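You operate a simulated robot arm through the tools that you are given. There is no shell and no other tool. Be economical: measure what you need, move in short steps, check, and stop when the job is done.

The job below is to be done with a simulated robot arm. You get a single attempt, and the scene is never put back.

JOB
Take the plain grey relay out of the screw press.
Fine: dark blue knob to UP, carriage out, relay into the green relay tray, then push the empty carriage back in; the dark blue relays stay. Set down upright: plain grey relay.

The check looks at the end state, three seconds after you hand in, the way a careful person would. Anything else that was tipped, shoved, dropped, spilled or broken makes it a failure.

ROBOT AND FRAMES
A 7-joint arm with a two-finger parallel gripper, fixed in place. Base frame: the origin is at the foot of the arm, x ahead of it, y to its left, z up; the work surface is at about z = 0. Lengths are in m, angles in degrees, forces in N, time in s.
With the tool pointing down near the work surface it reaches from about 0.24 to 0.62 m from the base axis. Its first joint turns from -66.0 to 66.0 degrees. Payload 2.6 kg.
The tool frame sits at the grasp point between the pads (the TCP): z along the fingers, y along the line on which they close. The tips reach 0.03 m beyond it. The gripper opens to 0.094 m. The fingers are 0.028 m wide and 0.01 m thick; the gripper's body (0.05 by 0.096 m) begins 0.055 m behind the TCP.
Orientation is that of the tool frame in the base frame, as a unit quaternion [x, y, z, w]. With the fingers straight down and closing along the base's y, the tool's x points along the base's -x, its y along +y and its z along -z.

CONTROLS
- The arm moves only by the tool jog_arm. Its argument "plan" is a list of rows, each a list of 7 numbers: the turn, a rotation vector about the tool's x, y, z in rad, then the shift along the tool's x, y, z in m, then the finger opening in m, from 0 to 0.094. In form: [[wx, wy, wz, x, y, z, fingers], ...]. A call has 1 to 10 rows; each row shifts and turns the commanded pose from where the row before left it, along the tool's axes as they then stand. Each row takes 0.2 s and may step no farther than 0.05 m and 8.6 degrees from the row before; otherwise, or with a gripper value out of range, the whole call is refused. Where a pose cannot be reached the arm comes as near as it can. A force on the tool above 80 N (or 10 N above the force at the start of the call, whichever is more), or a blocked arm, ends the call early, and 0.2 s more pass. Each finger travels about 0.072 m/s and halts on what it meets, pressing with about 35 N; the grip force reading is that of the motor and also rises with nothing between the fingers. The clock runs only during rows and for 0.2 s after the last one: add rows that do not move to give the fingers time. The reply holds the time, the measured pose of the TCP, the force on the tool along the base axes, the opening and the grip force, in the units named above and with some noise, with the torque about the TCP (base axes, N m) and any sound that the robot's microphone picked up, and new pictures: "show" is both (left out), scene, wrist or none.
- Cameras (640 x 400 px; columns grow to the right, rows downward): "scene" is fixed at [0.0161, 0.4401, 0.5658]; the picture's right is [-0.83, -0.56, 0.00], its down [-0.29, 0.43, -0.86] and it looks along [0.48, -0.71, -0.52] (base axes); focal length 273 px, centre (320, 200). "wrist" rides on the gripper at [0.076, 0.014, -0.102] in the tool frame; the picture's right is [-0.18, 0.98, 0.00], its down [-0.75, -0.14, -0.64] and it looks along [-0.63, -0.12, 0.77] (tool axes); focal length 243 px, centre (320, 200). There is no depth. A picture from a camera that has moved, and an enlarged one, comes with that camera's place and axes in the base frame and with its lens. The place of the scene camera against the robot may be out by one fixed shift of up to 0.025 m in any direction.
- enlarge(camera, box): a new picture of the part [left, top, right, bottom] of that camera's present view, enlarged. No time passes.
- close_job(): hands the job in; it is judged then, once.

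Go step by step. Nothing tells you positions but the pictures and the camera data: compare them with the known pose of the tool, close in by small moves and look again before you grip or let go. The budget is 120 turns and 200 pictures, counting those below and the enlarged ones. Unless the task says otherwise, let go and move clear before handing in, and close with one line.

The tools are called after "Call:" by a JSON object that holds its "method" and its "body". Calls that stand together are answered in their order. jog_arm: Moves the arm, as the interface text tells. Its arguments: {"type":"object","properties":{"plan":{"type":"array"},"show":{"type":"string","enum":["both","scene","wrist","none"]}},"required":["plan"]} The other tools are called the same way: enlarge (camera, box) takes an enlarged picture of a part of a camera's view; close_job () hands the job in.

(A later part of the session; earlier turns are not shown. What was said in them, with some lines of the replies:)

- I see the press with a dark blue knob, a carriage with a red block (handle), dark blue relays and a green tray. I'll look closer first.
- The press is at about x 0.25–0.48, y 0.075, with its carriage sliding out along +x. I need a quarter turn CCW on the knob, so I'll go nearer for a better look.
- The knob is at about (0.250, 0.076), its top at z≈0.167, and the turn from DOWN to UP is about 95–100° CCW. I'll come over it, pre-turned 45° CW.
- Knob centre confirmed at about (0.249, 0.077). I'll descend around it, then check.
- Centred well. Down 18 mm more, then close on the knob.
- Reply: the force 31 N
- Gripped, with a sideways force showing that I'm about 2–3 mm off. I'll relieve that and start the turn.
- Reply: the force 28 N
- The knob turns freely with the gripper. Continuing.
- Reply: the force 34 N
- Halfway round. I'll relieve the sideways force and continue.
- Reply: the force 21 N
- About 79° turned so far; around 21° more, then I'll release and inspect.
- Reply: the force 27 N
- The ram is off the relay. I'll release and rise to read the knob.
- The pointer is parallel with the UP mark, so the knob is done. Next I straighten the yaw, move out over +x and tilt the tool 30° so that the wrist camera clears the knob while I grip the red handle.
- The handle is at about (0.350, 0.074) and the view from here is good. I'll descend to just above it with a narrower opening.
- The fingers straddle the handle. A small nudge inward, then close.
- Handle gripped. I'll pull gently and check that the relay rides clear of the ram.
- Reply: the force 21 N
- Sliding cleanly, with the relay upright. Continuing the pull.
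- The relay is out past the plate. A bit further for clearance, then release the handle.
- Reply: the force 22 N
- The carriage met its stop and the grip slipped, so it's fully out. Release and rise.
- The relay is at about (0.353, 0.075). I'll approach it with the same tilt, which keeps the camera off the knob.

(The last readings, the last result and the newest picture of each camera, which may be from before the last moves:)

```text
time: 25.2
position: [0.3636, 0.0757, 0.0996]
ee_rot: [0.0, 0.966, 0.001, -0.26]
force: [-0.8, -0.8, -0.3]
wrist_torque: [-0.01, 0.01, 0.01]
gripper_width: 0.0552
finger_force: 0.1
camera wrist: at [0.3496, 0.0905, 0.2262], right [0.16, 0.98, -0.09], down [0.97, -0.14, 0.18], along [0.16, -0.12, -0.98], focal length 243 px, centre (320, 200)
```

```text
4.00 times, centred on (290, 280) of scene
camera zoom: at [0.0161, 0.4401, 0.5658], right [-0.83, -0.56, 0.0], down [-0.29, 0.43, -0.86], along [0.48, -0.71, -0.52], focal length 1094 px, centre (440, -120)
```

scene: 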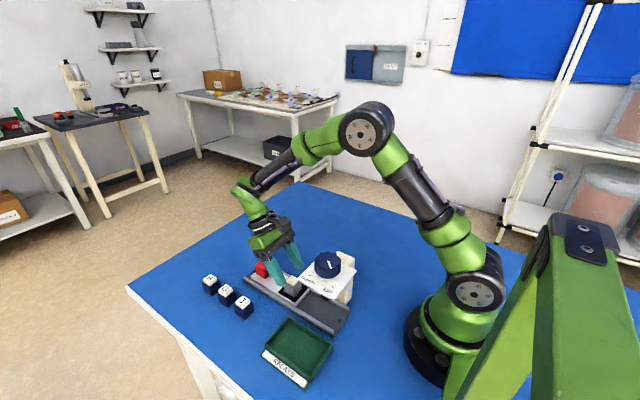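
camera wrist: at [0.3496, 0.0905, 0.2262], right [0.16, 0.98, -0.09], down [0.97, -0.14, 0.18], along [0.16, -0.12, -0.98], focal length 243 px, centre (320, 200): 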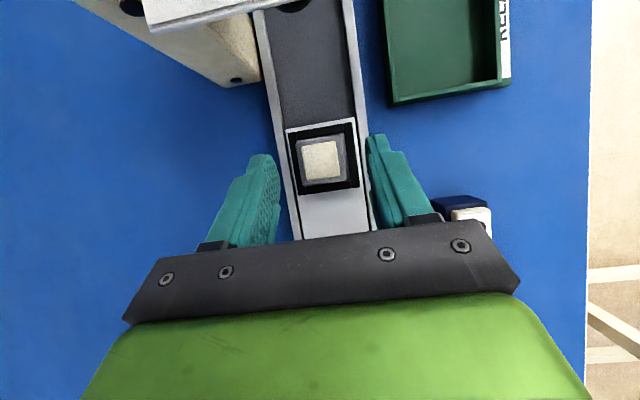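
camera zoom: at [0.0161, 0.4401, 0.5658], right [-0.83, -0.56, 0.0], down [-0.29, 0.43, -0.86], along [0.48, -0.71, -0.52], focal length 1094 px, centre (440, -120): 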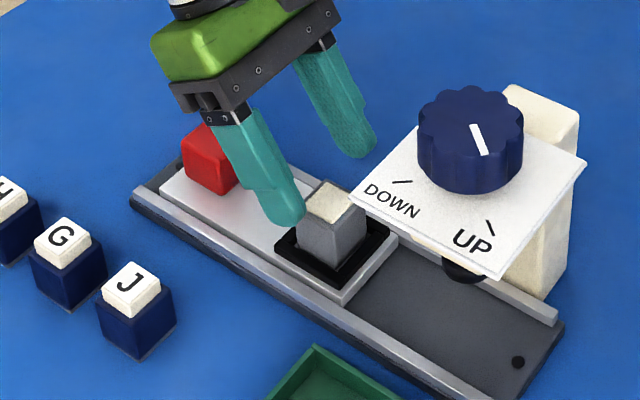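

Aligned with the relay. Descend and close.

Call:
{"method": "jog_arm", "body": {"plan": [[0, 0, 0, -0.008, 0, 0.0168, 0.055], [0, 0, 0, -0.008, 0, 0.0167, 0.055], [0, 0, 0, 0, 0, 0, 0.055]]}}

Call:
{"method": "enlarge", "body": {"camera": "scene", "box": [230, 230, 350, 330]}}

```text
time: 26.0
position: [0.3607, 0.0754, 0.0631]
ee_rot: [-0.001, 0.966, 0.0, -0.26]
force: [0.5, 0.0, 0.3]
wrist_torque: [0.03, -0.01, -0.02]
gripper_width: 0.0549
finger_force: 0.1
camera wrist: at [0.3466, 0.0903, 0.1892], right [0.16, 0.98, -0.09], down [0.97, -0.14, 0.18], along [0.16, -0.12, -0.98], focal length 243 px, centre (320, 200)
```

scene: 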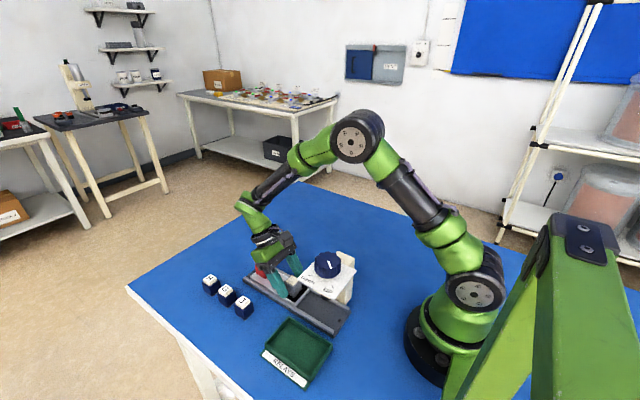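
wrist: 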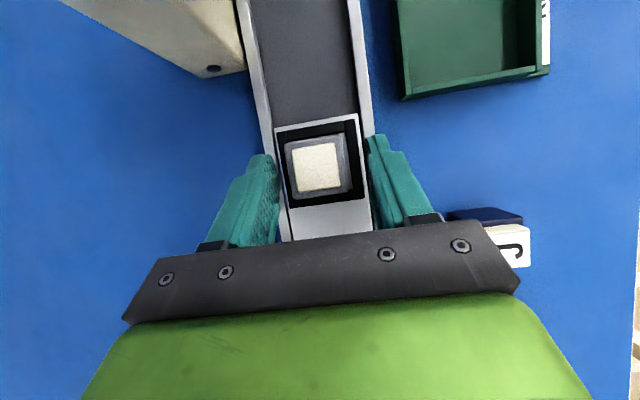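

```text
4.00 times, centred on (290, 280) of scene
camera zoom: at [0.0161, 0.4401, 0.5658], right [-0.83, -0.56, 0.0], down [-0.29, 0.43, -0.86], along [0.48, -0.71, -0.52], focal length 1094 px, centre (440, -120)
```

zoom: 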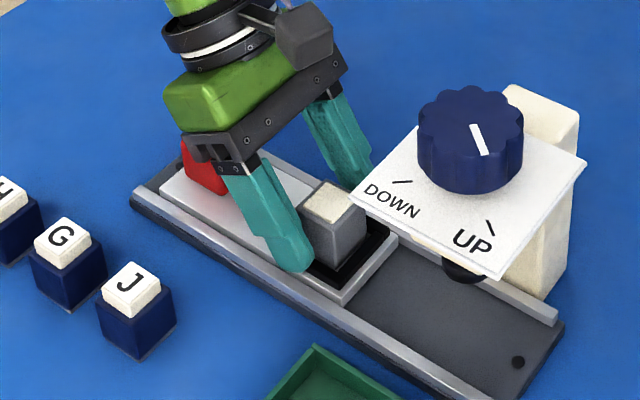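

Call:
{"method": "jog_arm", "body": {"plan": [[0, 0, 0, 0.0035, -0.001, 0.002, 0.05], [0, 0, 0, 0, 0, 0, 0.035], [0, 0, 0, 0, 0, 0, 0.015], [0, 0, 0, 0, 0, 0, 0.015], [0, 0, 0, 0, 0, 0, 0.015]]}}

Call:
{"method": "enlarge", "body": {"camera": "scene", "box": [230, 230, 350, 330]}}

```text
time: 27.2
position: [0.3561, 0.0762, 0.063]
ee_rot: [-0.001, 0.966, 0.0, -0.26]
force: [1.0, 0.4, 1.6]
wrist_torque: [-0.02, -0.02, 0.02]
gripper_width: 0.0354
finger_force: 35.4
camera wrist: at [0.3423, 0.0893, 0.1894], right [0.16, 0.98, -0.09], down [0.97, -0.14, 0.18], along [0.16, -0.12, -0.98], focal length 243 px, centre (320, 200)
```

scene: 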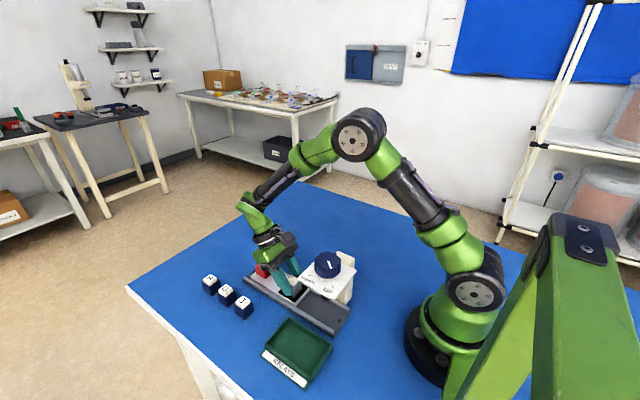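
wrist: 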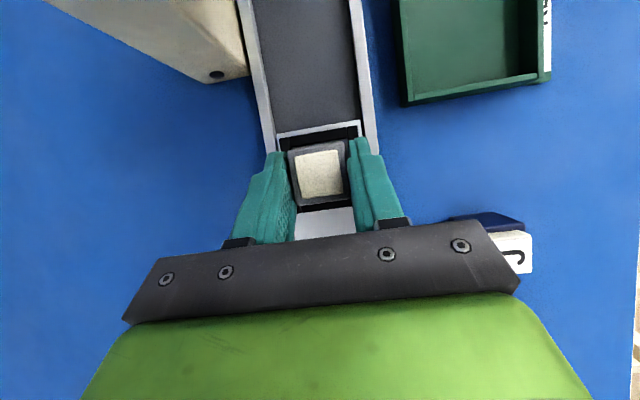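

```text
4.00 times, centred on (290, 280) of scene
camera zoom: at [0.0161, 0.4401, 0.5658], right [-0.83, -0.56, 0.0], down [-0.29, 0.43, -0.86], along [0.48, -0.71, -0.52], focal length 1094 px, centre (440, -120)
```

zoom: 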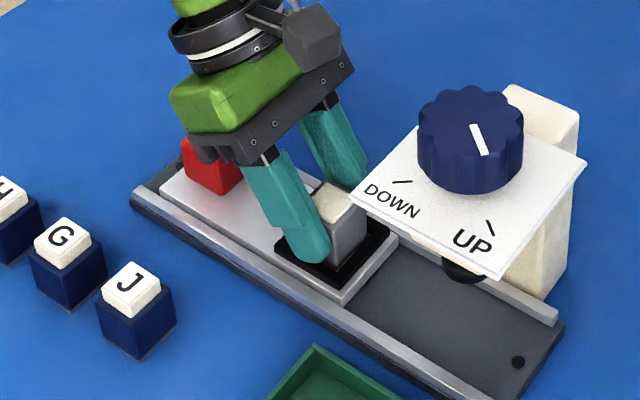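

Gripped at 35 mm. Lifting slowly.

Call:
{"method": "jog_arm", "body": {"plan": [[0, 0, 0, 0.005, 0, -0.0087, 0.015], [0, 0, 0, 0.005, 0, -0.0087, 0.015], [0, 0, 0, 0.01, 0, -0.0173, 0.015], [0, 0, 0, 0.01, 0, -0.0173, 0.015], [0, 0, 0, 0, 0, 0, 0.015]]}}

Call:
{"method": "enlarge", "body": {"camera": "scene", "box": [230, 210, 350, 330]}}

```text
time: 28.4
position: [0.3565, 0.0755, 0.1231]
ee_rot: [-0.001, 0.966, -0.001, -0.26]
force: [-0.3, -0.2, -0.3]
wrist_torque: [-0.02, -0.01, 0.03]
gripper_width: 0.0352
finger_force: 34.8
camera wrist: at [0.3427, 0.0894, 0.2496], right [0.16, 0.98, -0.09], down [0.97, -0.14, 0.18], along [0.16, -0.12, -0.98], focal length 243 px, centre (320, 200)
```

scene: 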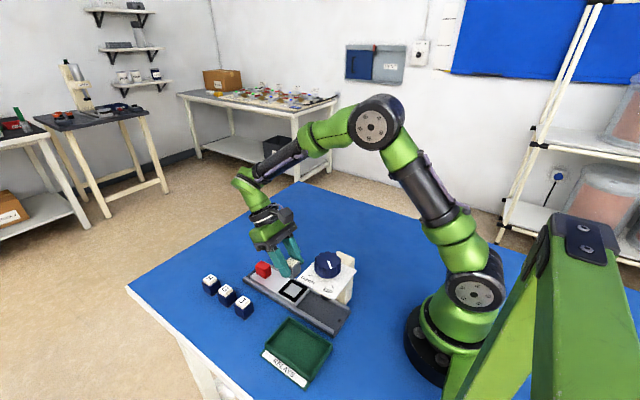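
wrist: 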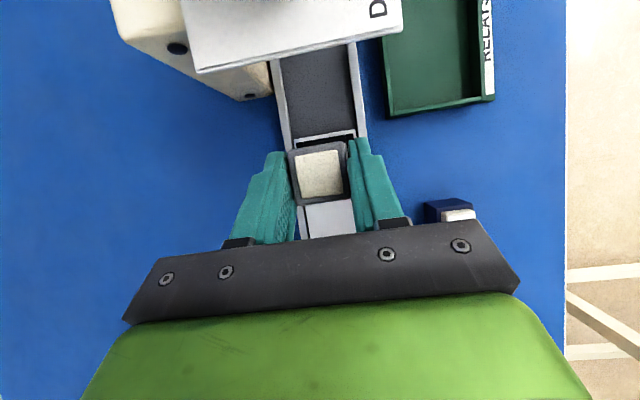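

```text
3.33 times, centred on (290, 270) of scene
camera zoom: at [0.0161, 0.4401, 0.5658], right [-0.83, -0.56, 0.0], down [-0.29, 0.43, -0.86], along [0.48, -0.71, -0.52], focal length 911 px, centre (420, -33)
```

zoom: 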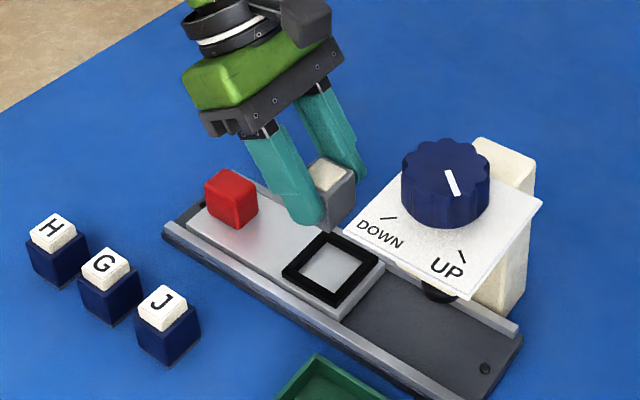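

Relay held upright. I'll rise and carry it over toward the tray, keeping the same tilt so it stays vertical.

Call:
{"method": "jog_arm", "body": {"plan": [[0, 0, 0, 0.0225, 0, -0.039, 0.015], [0, 0, 0, 0.0225, 0, -0.039, 0.015], [0, 0, 0, 0, 0.025, 0, 0.015], [0, 0, 0, 0, 0.025, 0, 0.015], [0, 0, 0, 0, 0.025, 0, 0.015], [0, 0, 0, 0.0173, 0.025, 0.01, 0.015], [0, 0, 0, 0.026, 0, 0.015, 0.015], [0, 0, 0, 0, 0, 0, 0.015]]}}

```text
time: 30.2
position: [0.3065, 0.1759, 0.2131]
ee_rot: [0.0, 0.965, 0.001, -0.261]
force: [0.1, -0.6, 0.0]
wrist_torque: [0.01, 0.0, 0.01]
gripper_width: 0.0351
finger_force: 34.9
camera wrist: at [0.2921, 0.1904, 0.3392], right [0.16, 0.98, -0.09], down [0.97, -0.14, 0.18], along [0.16, -0.12, -0.98], focal length 243 px, centre (320, 200)
```

scene: 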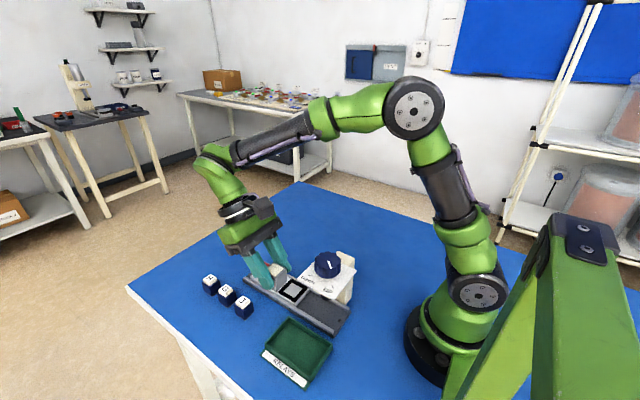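
wrist: 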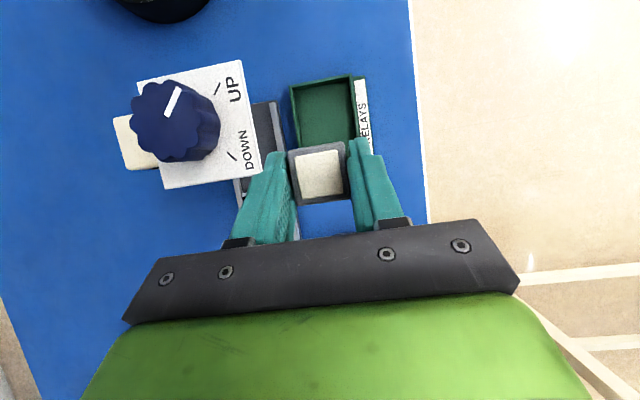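

The tray spans about x 0.199–0.318, y 0.139–0.214. I'll move the relay above its centre and start down.

Call:
{"method": "jog_arm", "body": {"plan": [[0, 0, 0, 0.0355, 0.0005, 0.0205, 0.015], [0, 0, 0, -0.015, 0, 0.026, 0.015], [0, 0, 0, -0.015, 0, 0.026, 0.015], [0, 0, 0, -0.015, 0, 0.026, 0.015], [0, 0, 0, -0.0125, 0, 0.0217, 0.015], [0, 0, 0, 0, 0, 0, 0.015]]}}

Call:
{"method": "enlarge", "body": {"camera": "scene", "box": [220, 240, 380, 390]}}

```text
time: 31.6
position: [0.2643, 0.1765, 0.0966]
ee_rot: [-0.001, 0.966, -0.001, -0.26]
force: [-0.4, 0.2, -0.4]
wrist_torque: [0.05, -0.03, 0.01]
gripper_width: 0.0351
finger_force: 34.8
camera wrist: at [0.2509, 0.1908, 0.2242], right [0.16, 0.98, -0.09], down [0.97, -0.14, 0.18], along [0.16, -0.12, -0.98], focal length 243 px, centre (320, 200)
```

scene: 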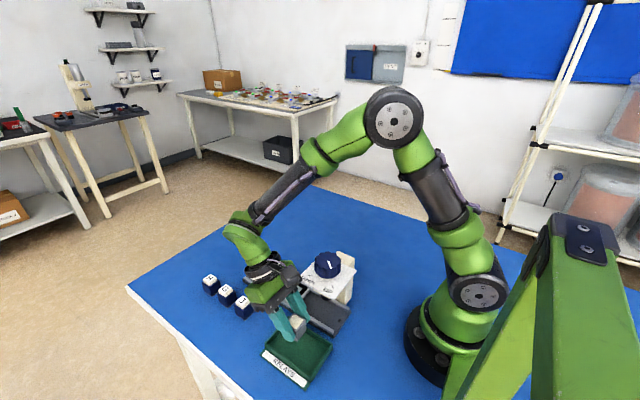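
wrist: 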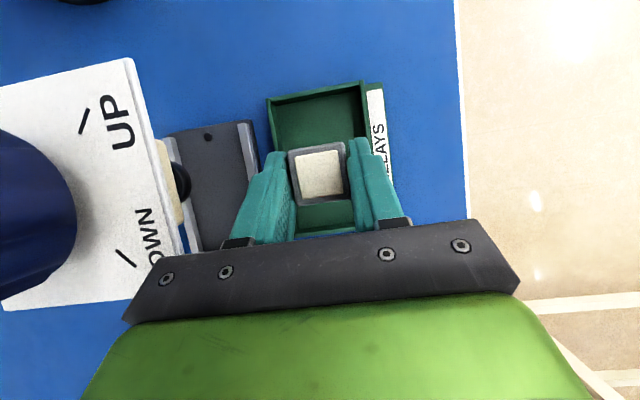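

```text
2.67 times, centred on (300, 315) of scene
camera zoom: at [0.0161, 0.4401, 0.5658], right [-0.83, -0.56, 0.0], down [-0.29, 0.43, -0.86], along [0.48, -0.71, -0.52], focal length 729 px, centre (373, -107)
```

zoom: 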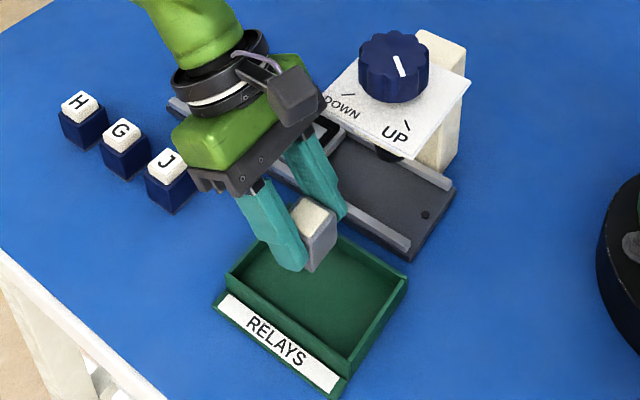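

Well centred over the tray. Going down gently until contact.

Call:
{"method": "jog_arm", "body": {"plan": [[0, 0, 0, -0.009, -0.001, 0.0156, 0.015], [0, 0, 0, -0.009, 0, 0.0156, 0.015], [0, 0, 0, 0, 0, 0, 0.015]]}}

Call:
{"method": "enlarge", "body": {"camera": "scene", "box": [240, 280, 360, 390]}}

```text
time: 32.4
position: [0.2648, 0.1744, 0.0619]
ee_rot: [-0.001, 0.966, 0.0, -0.259]
force: [-0.2, 0.4, -0.2]
wrist_torque: [0.02, -0.02, -0.01]
gripper_width: 0.0352
finger_force: 36.2
camera wrist: at [0.2509, 0.1896, 0.1882], right [0.16, 0.98, -0.09], down [0.97, -0.14, 0.18], along [0.16, -0.12, -0.98], focal length 243 px, centre (320, 200)
```

scene: 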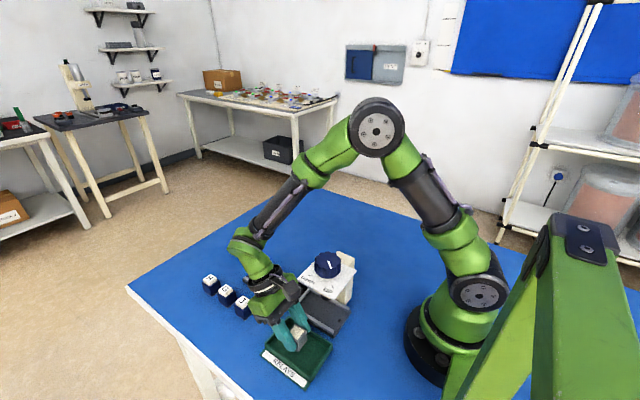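
wrist: 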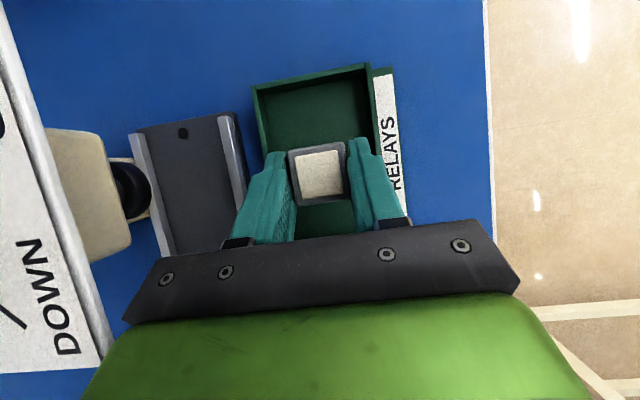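

```text
3.64 times, centred on (300, 335) of scene
camera zoom: at [0.0161, 0.4401, 0.5658], right [-0.83, -0.56, 0.0], down [-0.29, 0.43, -0.86], along [0.48, -0.71, -0.52], focal length 994 px, centre (393, -291)
```

zoom: 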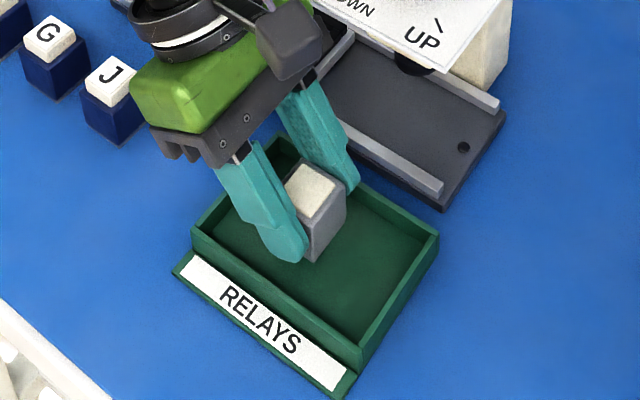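

Call:
{"method": "jog_arm", "body": {"plan": [[0, 0, 0, -0.0015, 0, 0.0026, 0.015], [0, 0, 0, -0.0015, 0, 0.0026, 0.015], [0, 0, 0, -0.0015, 0, 0.0026, 0.015]], "show": "none"}}

```text
time: 33.2
position: [0.2657, 0.174, 0.0526]
ee_rot: [-0.001, 0.966, 0.0, -0.26]
force: [0.2, 0.6, -0.7]
wrist_torque: [-0.02, 0.01, 0.01]
gripper_width: 0.0352
finger_force: 34.5
```

Call:
{"method": "jog_arm", "body": {"plan": [[0, 0, 0, -0.001, 0, 0.0018, 0.015], [0, 0, 0, -0.001, 0, 0.0018, 0.015]], "show": "scene"}}

Call:
{"method": "enlarge", "body": {"camera": "scene", "box": [260, 300, 340, 370]}}

```text
time: 33.8
position: [0.2652, 0.1751, 0.0482]
ee_rot: [-0.001, 0.966, 0.0, -0.26]
force: [0.3, 0.1, -1.0]
wrist_torque: [0.03, 0.04, 0.0]
gripper_width: 0.035
finger_force: 35.3
```

scene: 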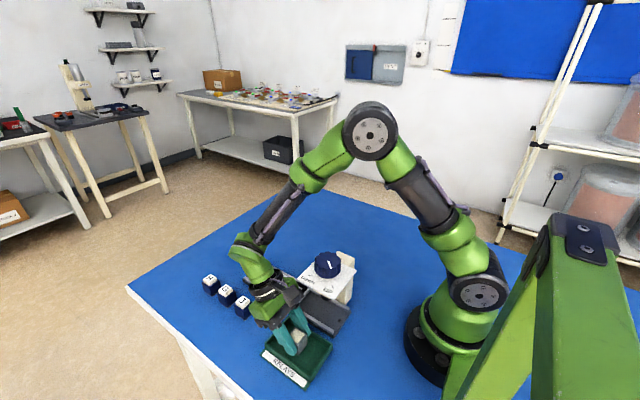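

```text
5.71 times, centred on (300, 335) of scene
camera zoom: at [0.0161, 0.4401, 0.5658], right [-0.83, -0.56, 0.0], down [-0.29, 0.43, -0.86], along [0.48, -0.71, -0.52], focal length 1562 px, centre (434, -571)
```

zoom: 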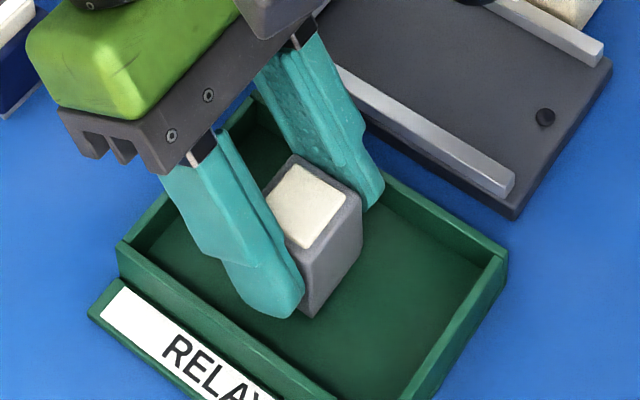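

Call:
{"method": "jog_arm", "body": {"plan": [[0, 0, 0, -0.001, 0, 0.0017, 0.015], [0, 0, 0, -0.001, 0, 0.0017, 0.015]], "show": "none"}}

```text
time: 34.4
position: [0.2654, 0.1743, 0.0466]
ee_rot: [0.001, 0.966, -0.001, -0.26]
force: [-4.2, -6.2, 33.0]
wrist_torque: [-0.09, 0.1, -0.04]
gripper_width: 0.0354
finger_force: 35.0
```

Contact with the tray floor. Back off about 1 mm of press, then open just enough (42 mm) to stay inside the tray walls.

Call:
{"method": "jog_arm", "body": {"plan": [[0, 0, 0, 0.0007, 0, -0.0012, 0.015], [0, 0, 0, 0, 0, 0, 0.036], [0, 0, 0, 0, 0, 0, 0.042], [0, 0, 0, 0, 0, 0, 0.042]]}}

Call:
{"method": "enlarge", "body": {"camera": "scene", "box": [260, 300, 340, 370]}}

```text
time: 35.4
position: [0.2648, 0.1738, 0.0467]
ee_rot: [-0.001, 0.966, 0.0, -0.26]
force: [0.1, 1.4, 0.1]
wrist_torque: [0.0, -0.06, 0.01]
gripper_width: 0.0419
finger_force: 0.1
camera wrist: at [0.251, 0.1891, 0.1728], right [0.16, 0.98, -0.09], down [0.97, -0.14, 0.18], along [0.16, -0.12, -0.98], focal length 243 px, centre (320, 200)
```

scene: 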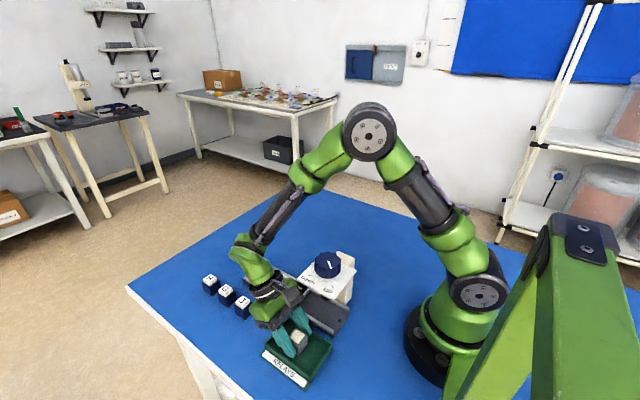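
wrist: 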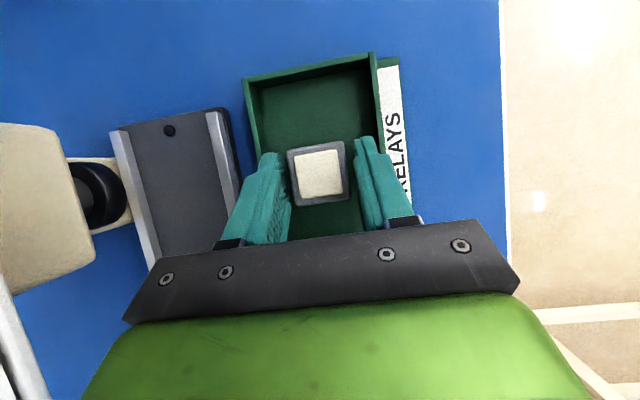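

```text
5.71 times, centred on (300, 335) of scene
camera zoom: at [0.0161, 0.4401, 0.5658], right [-0.83, -0.56, 0.0], down [-0.29, 0.43, -0.86], along [0.48, -0.71, -0.52], focal length 1562 px, centre (434, -571)
```

zoom: 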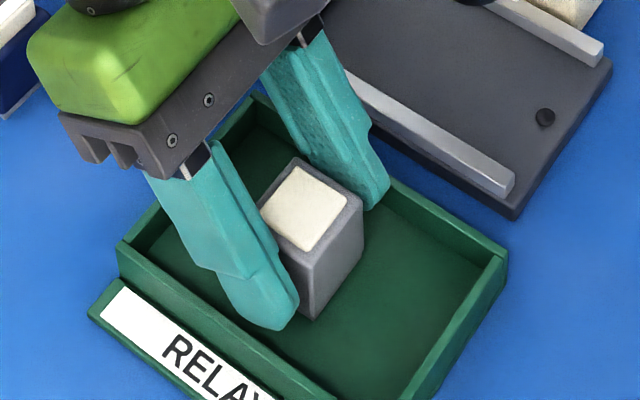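

The relay stands upright in the tray with both fingers free. Straight up, then back toward the carriage.

Call:
{"method": "jog_arm", "body": {"plan": [[0, 0, 0, 0.005, 0, -0.0087, 0.042], [0, 0, 0, 0.01, 0, -0.0173, 0.042], [0, 0, 0, 0.015, 0, -0.026, 0.042], [0, 0, 0, 0.02, 0, -0.0346, 0.042], [0, 0, 0, 0.02, 0, -0.0346, 0.042], [0, 0, 0, -0.0433, 0, -0.025, 0.042], [0, 0, 0, -0.0433, 0, -0.025, 0.042], [0, 0, 0, -0.0433, 0, -0.025, 0.042], [0, 0, 0, 0, 0, 0, 0.042]]}}

Call:
{"method": "enlarge", "body": {"camera": "scene", "box": [200, 230, 360, 390]}}

```text
time: 37.4
position: [0.4168, 0.1746, 0.1864]
ee_rot: [-0.001, 0.966, 0.0, -0.26]
force: [-0.8, 1.0, 0.5]
wrist_torque: [0.02, -0.04, -0.02]
gripper_width: 0.0419
finger_force: 0.1
camera wrist: at [0.4021, 0.1889, 0.3129], right [0.16, 0.98, -0.09], down [0.97, -0.14, 0.18], along [0.16, -0.12, -0.98], focal length 243 px, centre (320, 200)
```

scene: 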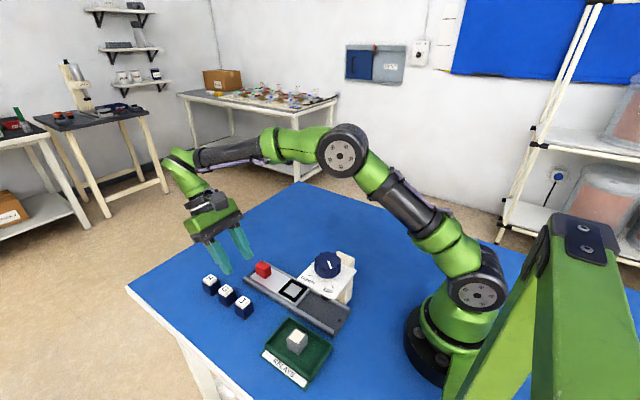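
wrist: 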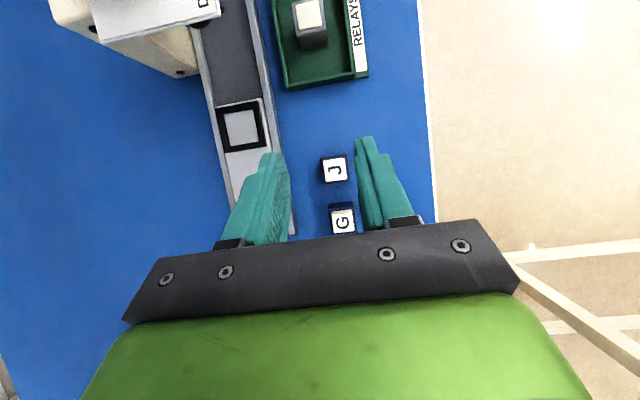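

```text
2.50 times, centred on (280, 310) of scene
camera zoom: at [0.0161, 0.4401, 0.5658], right [-0.83, -0.56, 0.0], down [-0.29, 0.43, -0.86], along [0.48, -0.71, -0.52], focal length 684 px, centre (420, -75)
```

zoom: 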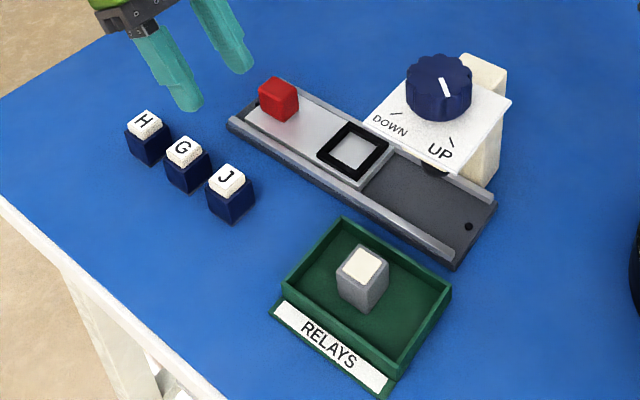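

Relay fine; all else undisturbed. Now I move back over the red handle.

Call:
{"method": "jog_arm", "body": {"plan": [[0, 0, 0, 0, -0.033, 0, 0.055], [0, 0, 0, 0, -0.034, 0, 0.055], [0, 0, 0, -0.0355, -0.034, -0.0205, 0.055], [0, 0, 0, -0.015, 0, 0.026, 0.055], [0, 0, 0, -0.02, 0, 0.0346, 0.055], [0, 0, 0, 0, 0, 0, 0.055]]}}

```text
refused: row 3 steps farther than a row can; nothing moved
```

Call:
{"method": "jog_arm", "body": {"plan": [[0, 0, 0, 0, -0.033, 0, 0.055], [0, 0, 0, 0, -0.034, 0, 0.055], [0, 0, 0, 0, -0.034, 0, 0.055], [0, 0, 0, -0.0355, 0, -0.0205, 0.055], [0, 0, 0, -0.015, 0, 0.026, 0.055], [0, 0, 0, -0.02, 0, 0.0346, 0.055], [0, 0, 0, 0, 0, 0, 0.055]]}}

```text
time: 39.0
position: [0.4574, 0.0741, 0.1171]
ee_rot: [-0.002, 0.966, -0.001, -0.26]
force: [-0.8, -0.6, -0.6]
wrist_torque: [0.0, -0.02, -0.01]
gripper_width: 0.0549
finger_force: 0.1
camera wrist: at [0.4428, 0.0878, 0.2429], right [0.16, 0.98, -0.09], down [0.97, -0.14, 0.18], along [0.16, -0.12, -0.98], focal length 243 px, centre (320, 200)
```

scene: 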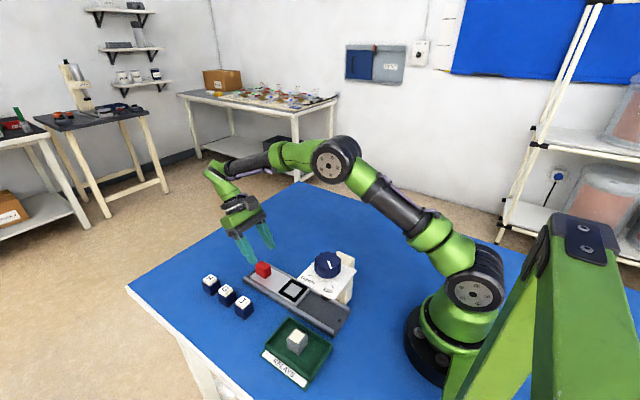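
wrist: 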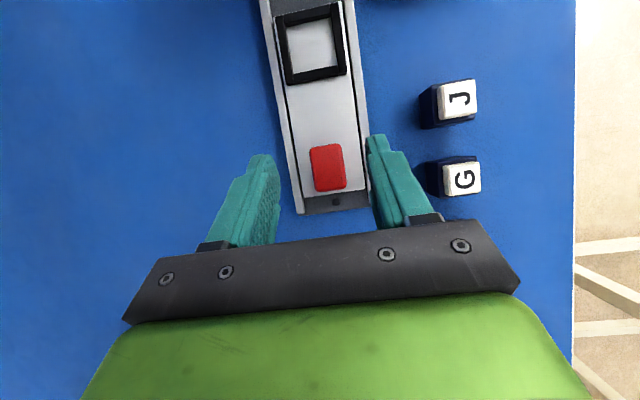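

Call:
{"method": "jog_arm", "body": {"plan": [[0, 0, 0, -0.0135, 0.001, 0.0234, 0.055], [0, 0, 0, -0.0135, 0, 0.0234, 0.055], [0, 0, 0, 0, 0, 0, 0.055], [0, 0, 0, 0, 0, 0, 0.035], [0, 0, 0, 0, 0, 0, 0.015], [0, 0, 0, 0, 0, 0, 0.015], [0, 0, 0, 0, 0, 0, 0.015]]}}

```text
time: 40.6
position: [0.4566, 0.0752, 0.0613]
ee_rot: [-0.002, 0.965, 0.0, -0.261]
force: [1.5, 0.2, -5.8]
wrist_torque: [-0.01, -0.31, -0.05]
gripper_width: 0.0303
finger_force: 44.9
camera wrist: at [0.4425, 0.0893, 0.1883], right [0.16, 0.98, -0.09], down [0.97, -0.14, 0.18], along [0.16, -0.12, -0.98], focal length 243 px, centre (320, 200)
```

scene: 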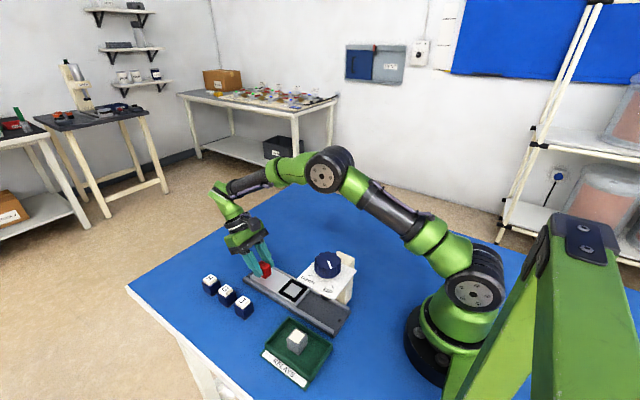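
wrist: 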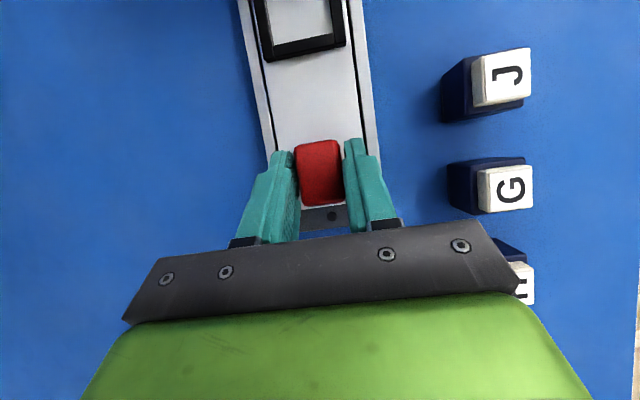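

Gripped as before. Push it back in, about 95 mm, then check.

Call:
{"method": "jog_arm", "body": {"plan": [[0, 0, 0, 0.0122, 0, 0.006, 0.015], [0, 0, 0, 0.0118, 0, 0.0068, 0.015], [0, 0, 0, 0.0118, 0, 0.0068, 0.015], [0, 0, 0, 0.0118, 0, 0.0068, 0.015], [0, 0, 0, 0.0118, 0, 0.0068, 0.015], [0, 0, 0, 0.0118, 0, 0.0068, 0.015], [0, 0, 0, 0.0118, 0, 0.0068, 0.015], [0, 0, 0, 0, 0, 0, 0.015]]}}

Call:
{"method": "enlarge", "body": {"camera": "scene", "box": [230, 230, 370, 340]}}

```text
time: 42.4
position: [0.3601, 0.0751, 0.0628]
ee_rot: [-0.001, 0.965, 0.0, -0.262]
force: [-1.5, 6.8, -28.2]
wrist_torque: [-0.02, 0.04, 0.09]
gripper_width: 0.03
finger_force: 44.5
camera wrist: at [0.3463, 0.0892, 0.1885], right [0.16, 0.98, -0.09], down [0.97, -0.14, 0.17], along [0.16, -0.12, -0.98], focal length 243 px, centre (320, 200)
```

scene: 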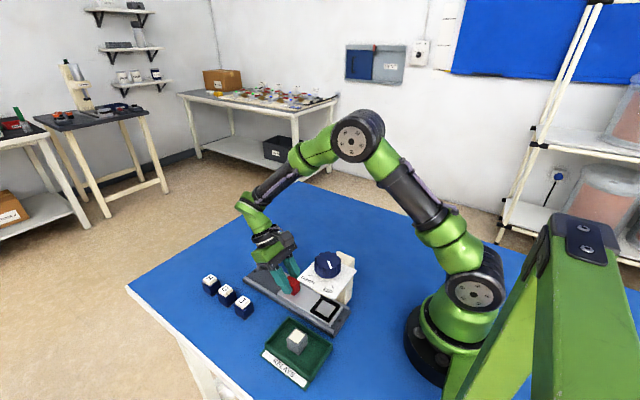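
wrist: 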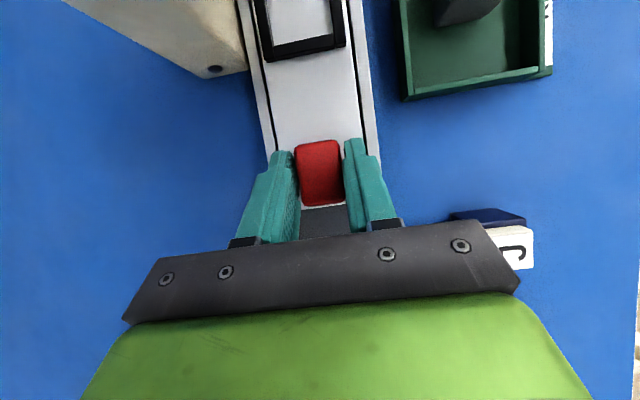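

```text
3.64 times, centred on (300, 285) of scene
camera zoom: at [0.0162, 0.4402, 0.5657], right [-0.83, -0.56, 0.0], down [-0.29, 0.43, -0.86], along [0.48, -0.71, -0.52], focal length 994 px, centre (393, -109)
```

zoom: 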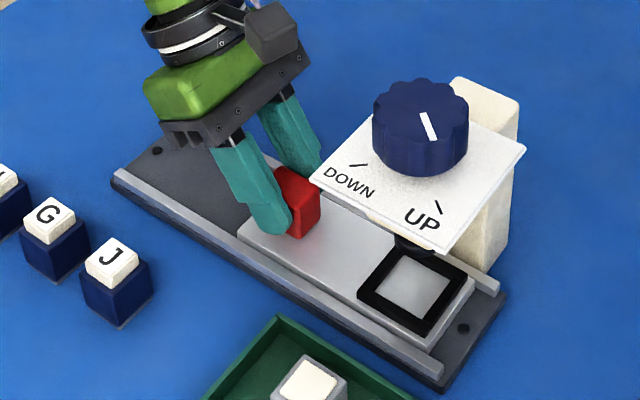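

A few millimetres left; ease in until the stop is felt.

Call:
{"method": "jog_arm", "body": {"plan": [[0, 0, 0, 0.0012, 0, 0.0019, 0.015], [0, 0, 0, 0.0017, 0, 0.001, 0.015], [0, 0, 0, 0, 0, 0, 0.015]], "show": "none"}}

Call:
{"method": "jog_arm", "body": {"plan": [[0, 0, 0, 0.0017, 0, 0.001, 0.015], [0, 0, 0, 0, 0, 0, 0.015]], "show": "none"}}

```text
time: 43.2
position: [0.357, 0.0746, 0.0617]
ee_rot: [0.0, 0.965, 0.0, -0.261]
force: [-0.7, 7.2, -19.8]
wrist_torque: [0.1, 1.06, -0.12]
gripper_width: 0.0304
finger_force: 44.9
```

```text
time: 43.8
position: [0.3562, 0.0744, 0.0614]
ee_rot: [-0.001, 0.966, 0.0, -0.257]
force: [16.1, 8.9, -25.1]
wrist_torque: [0.05, 0.73, 0.0]
gripper_width: 0.0302
finger_force: 45.2
```

The stop is reached (16 N). Release, rise and move clear.

Call:
{"method": "jog_arm", "body": {"plan": [[0, 0, 0, -0.001, 0, -0.0005, 0.02], [0, 0, 0, 0, 0, 0, 0.045], [0, 0, 0, 0, 0, 0, 0.055], [0, 0, 0, 0, 0, 0, 0.055], [0, 0, 0, 0.01, 0, -0.0173, 0.055], [0, 0, 0, 0.02, 0, -0.0346, 0.055], [0, 0, 0, 0.02, 0, -0.0346, 0.055], [0, 0, 0, 0, 0, -0.04, 0.055], [0, 0, 0, 0, 0, -0.04, 0.055], [0, 0, 0, 0, 0, 0, 0.055]]}}

Call:
{"method": "enlarge", "body": {"camera": "scene", "box": [190, 230, 370, 390]}}

```text
time: 46.0
position: [0.3971, 0.074, 0.232]
ee_rot: [-0.001, 0.966, 0.0, -0.259]
force: [0.5, 0.3, -0.1]
wrist_torque: [0.0, -0.03, 0.0]
gripper_width: 0.0552
finger_force: 0.2
camera wrist: at [0.3833, 0.0893, 0.3579], right [0.16, 0.98, -0.09], down [0.97, -0.14, 0.18], along [0.16, -0.12, -0.98], focal length 243 px, centre (320, 200)
```

scene: 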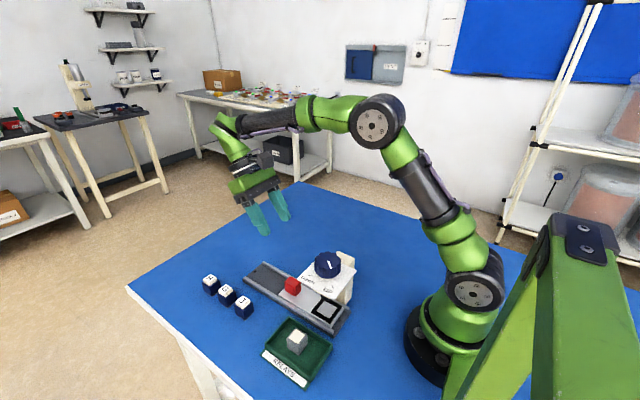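
wrist: 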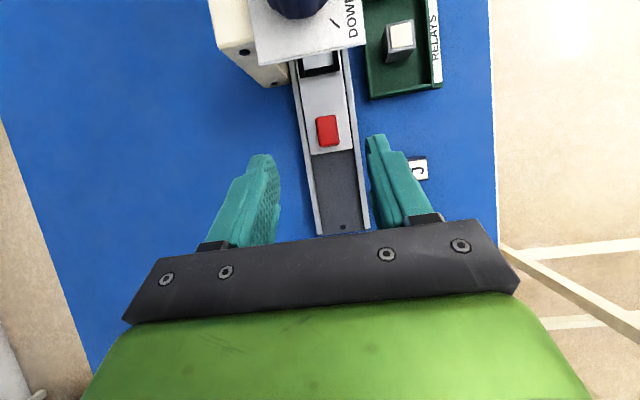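

```text
2.50 times, centred on (280, 310) of scene
camera zoom: at [0.0161, 0.4401, 0.5658], right [-0.83, -0.56, 0.0], down [-0.29, 0.43, -0.86], along [0.48, -0.71, -0.52], focal length 684 px, centre (420, -75)
```

zoom: 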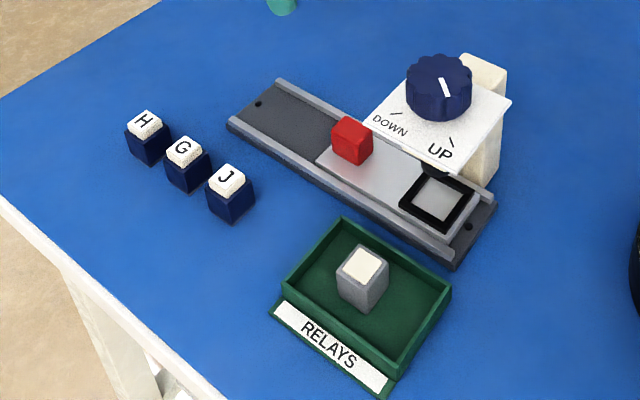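

The carriage is back at its starting position with the knob at UP. The relay stands upright in the tray, the blue relays are untouched and the arm is clear, so I'm handing in.

Call:
{"method": "close_job", "body": {}}

```text
The job is handed in.
```

The plain grey relay is standing upright in the green tray, the knob is at UP, the empty carriage is pushed back in to its stop, and the dark blue relays were not touched.
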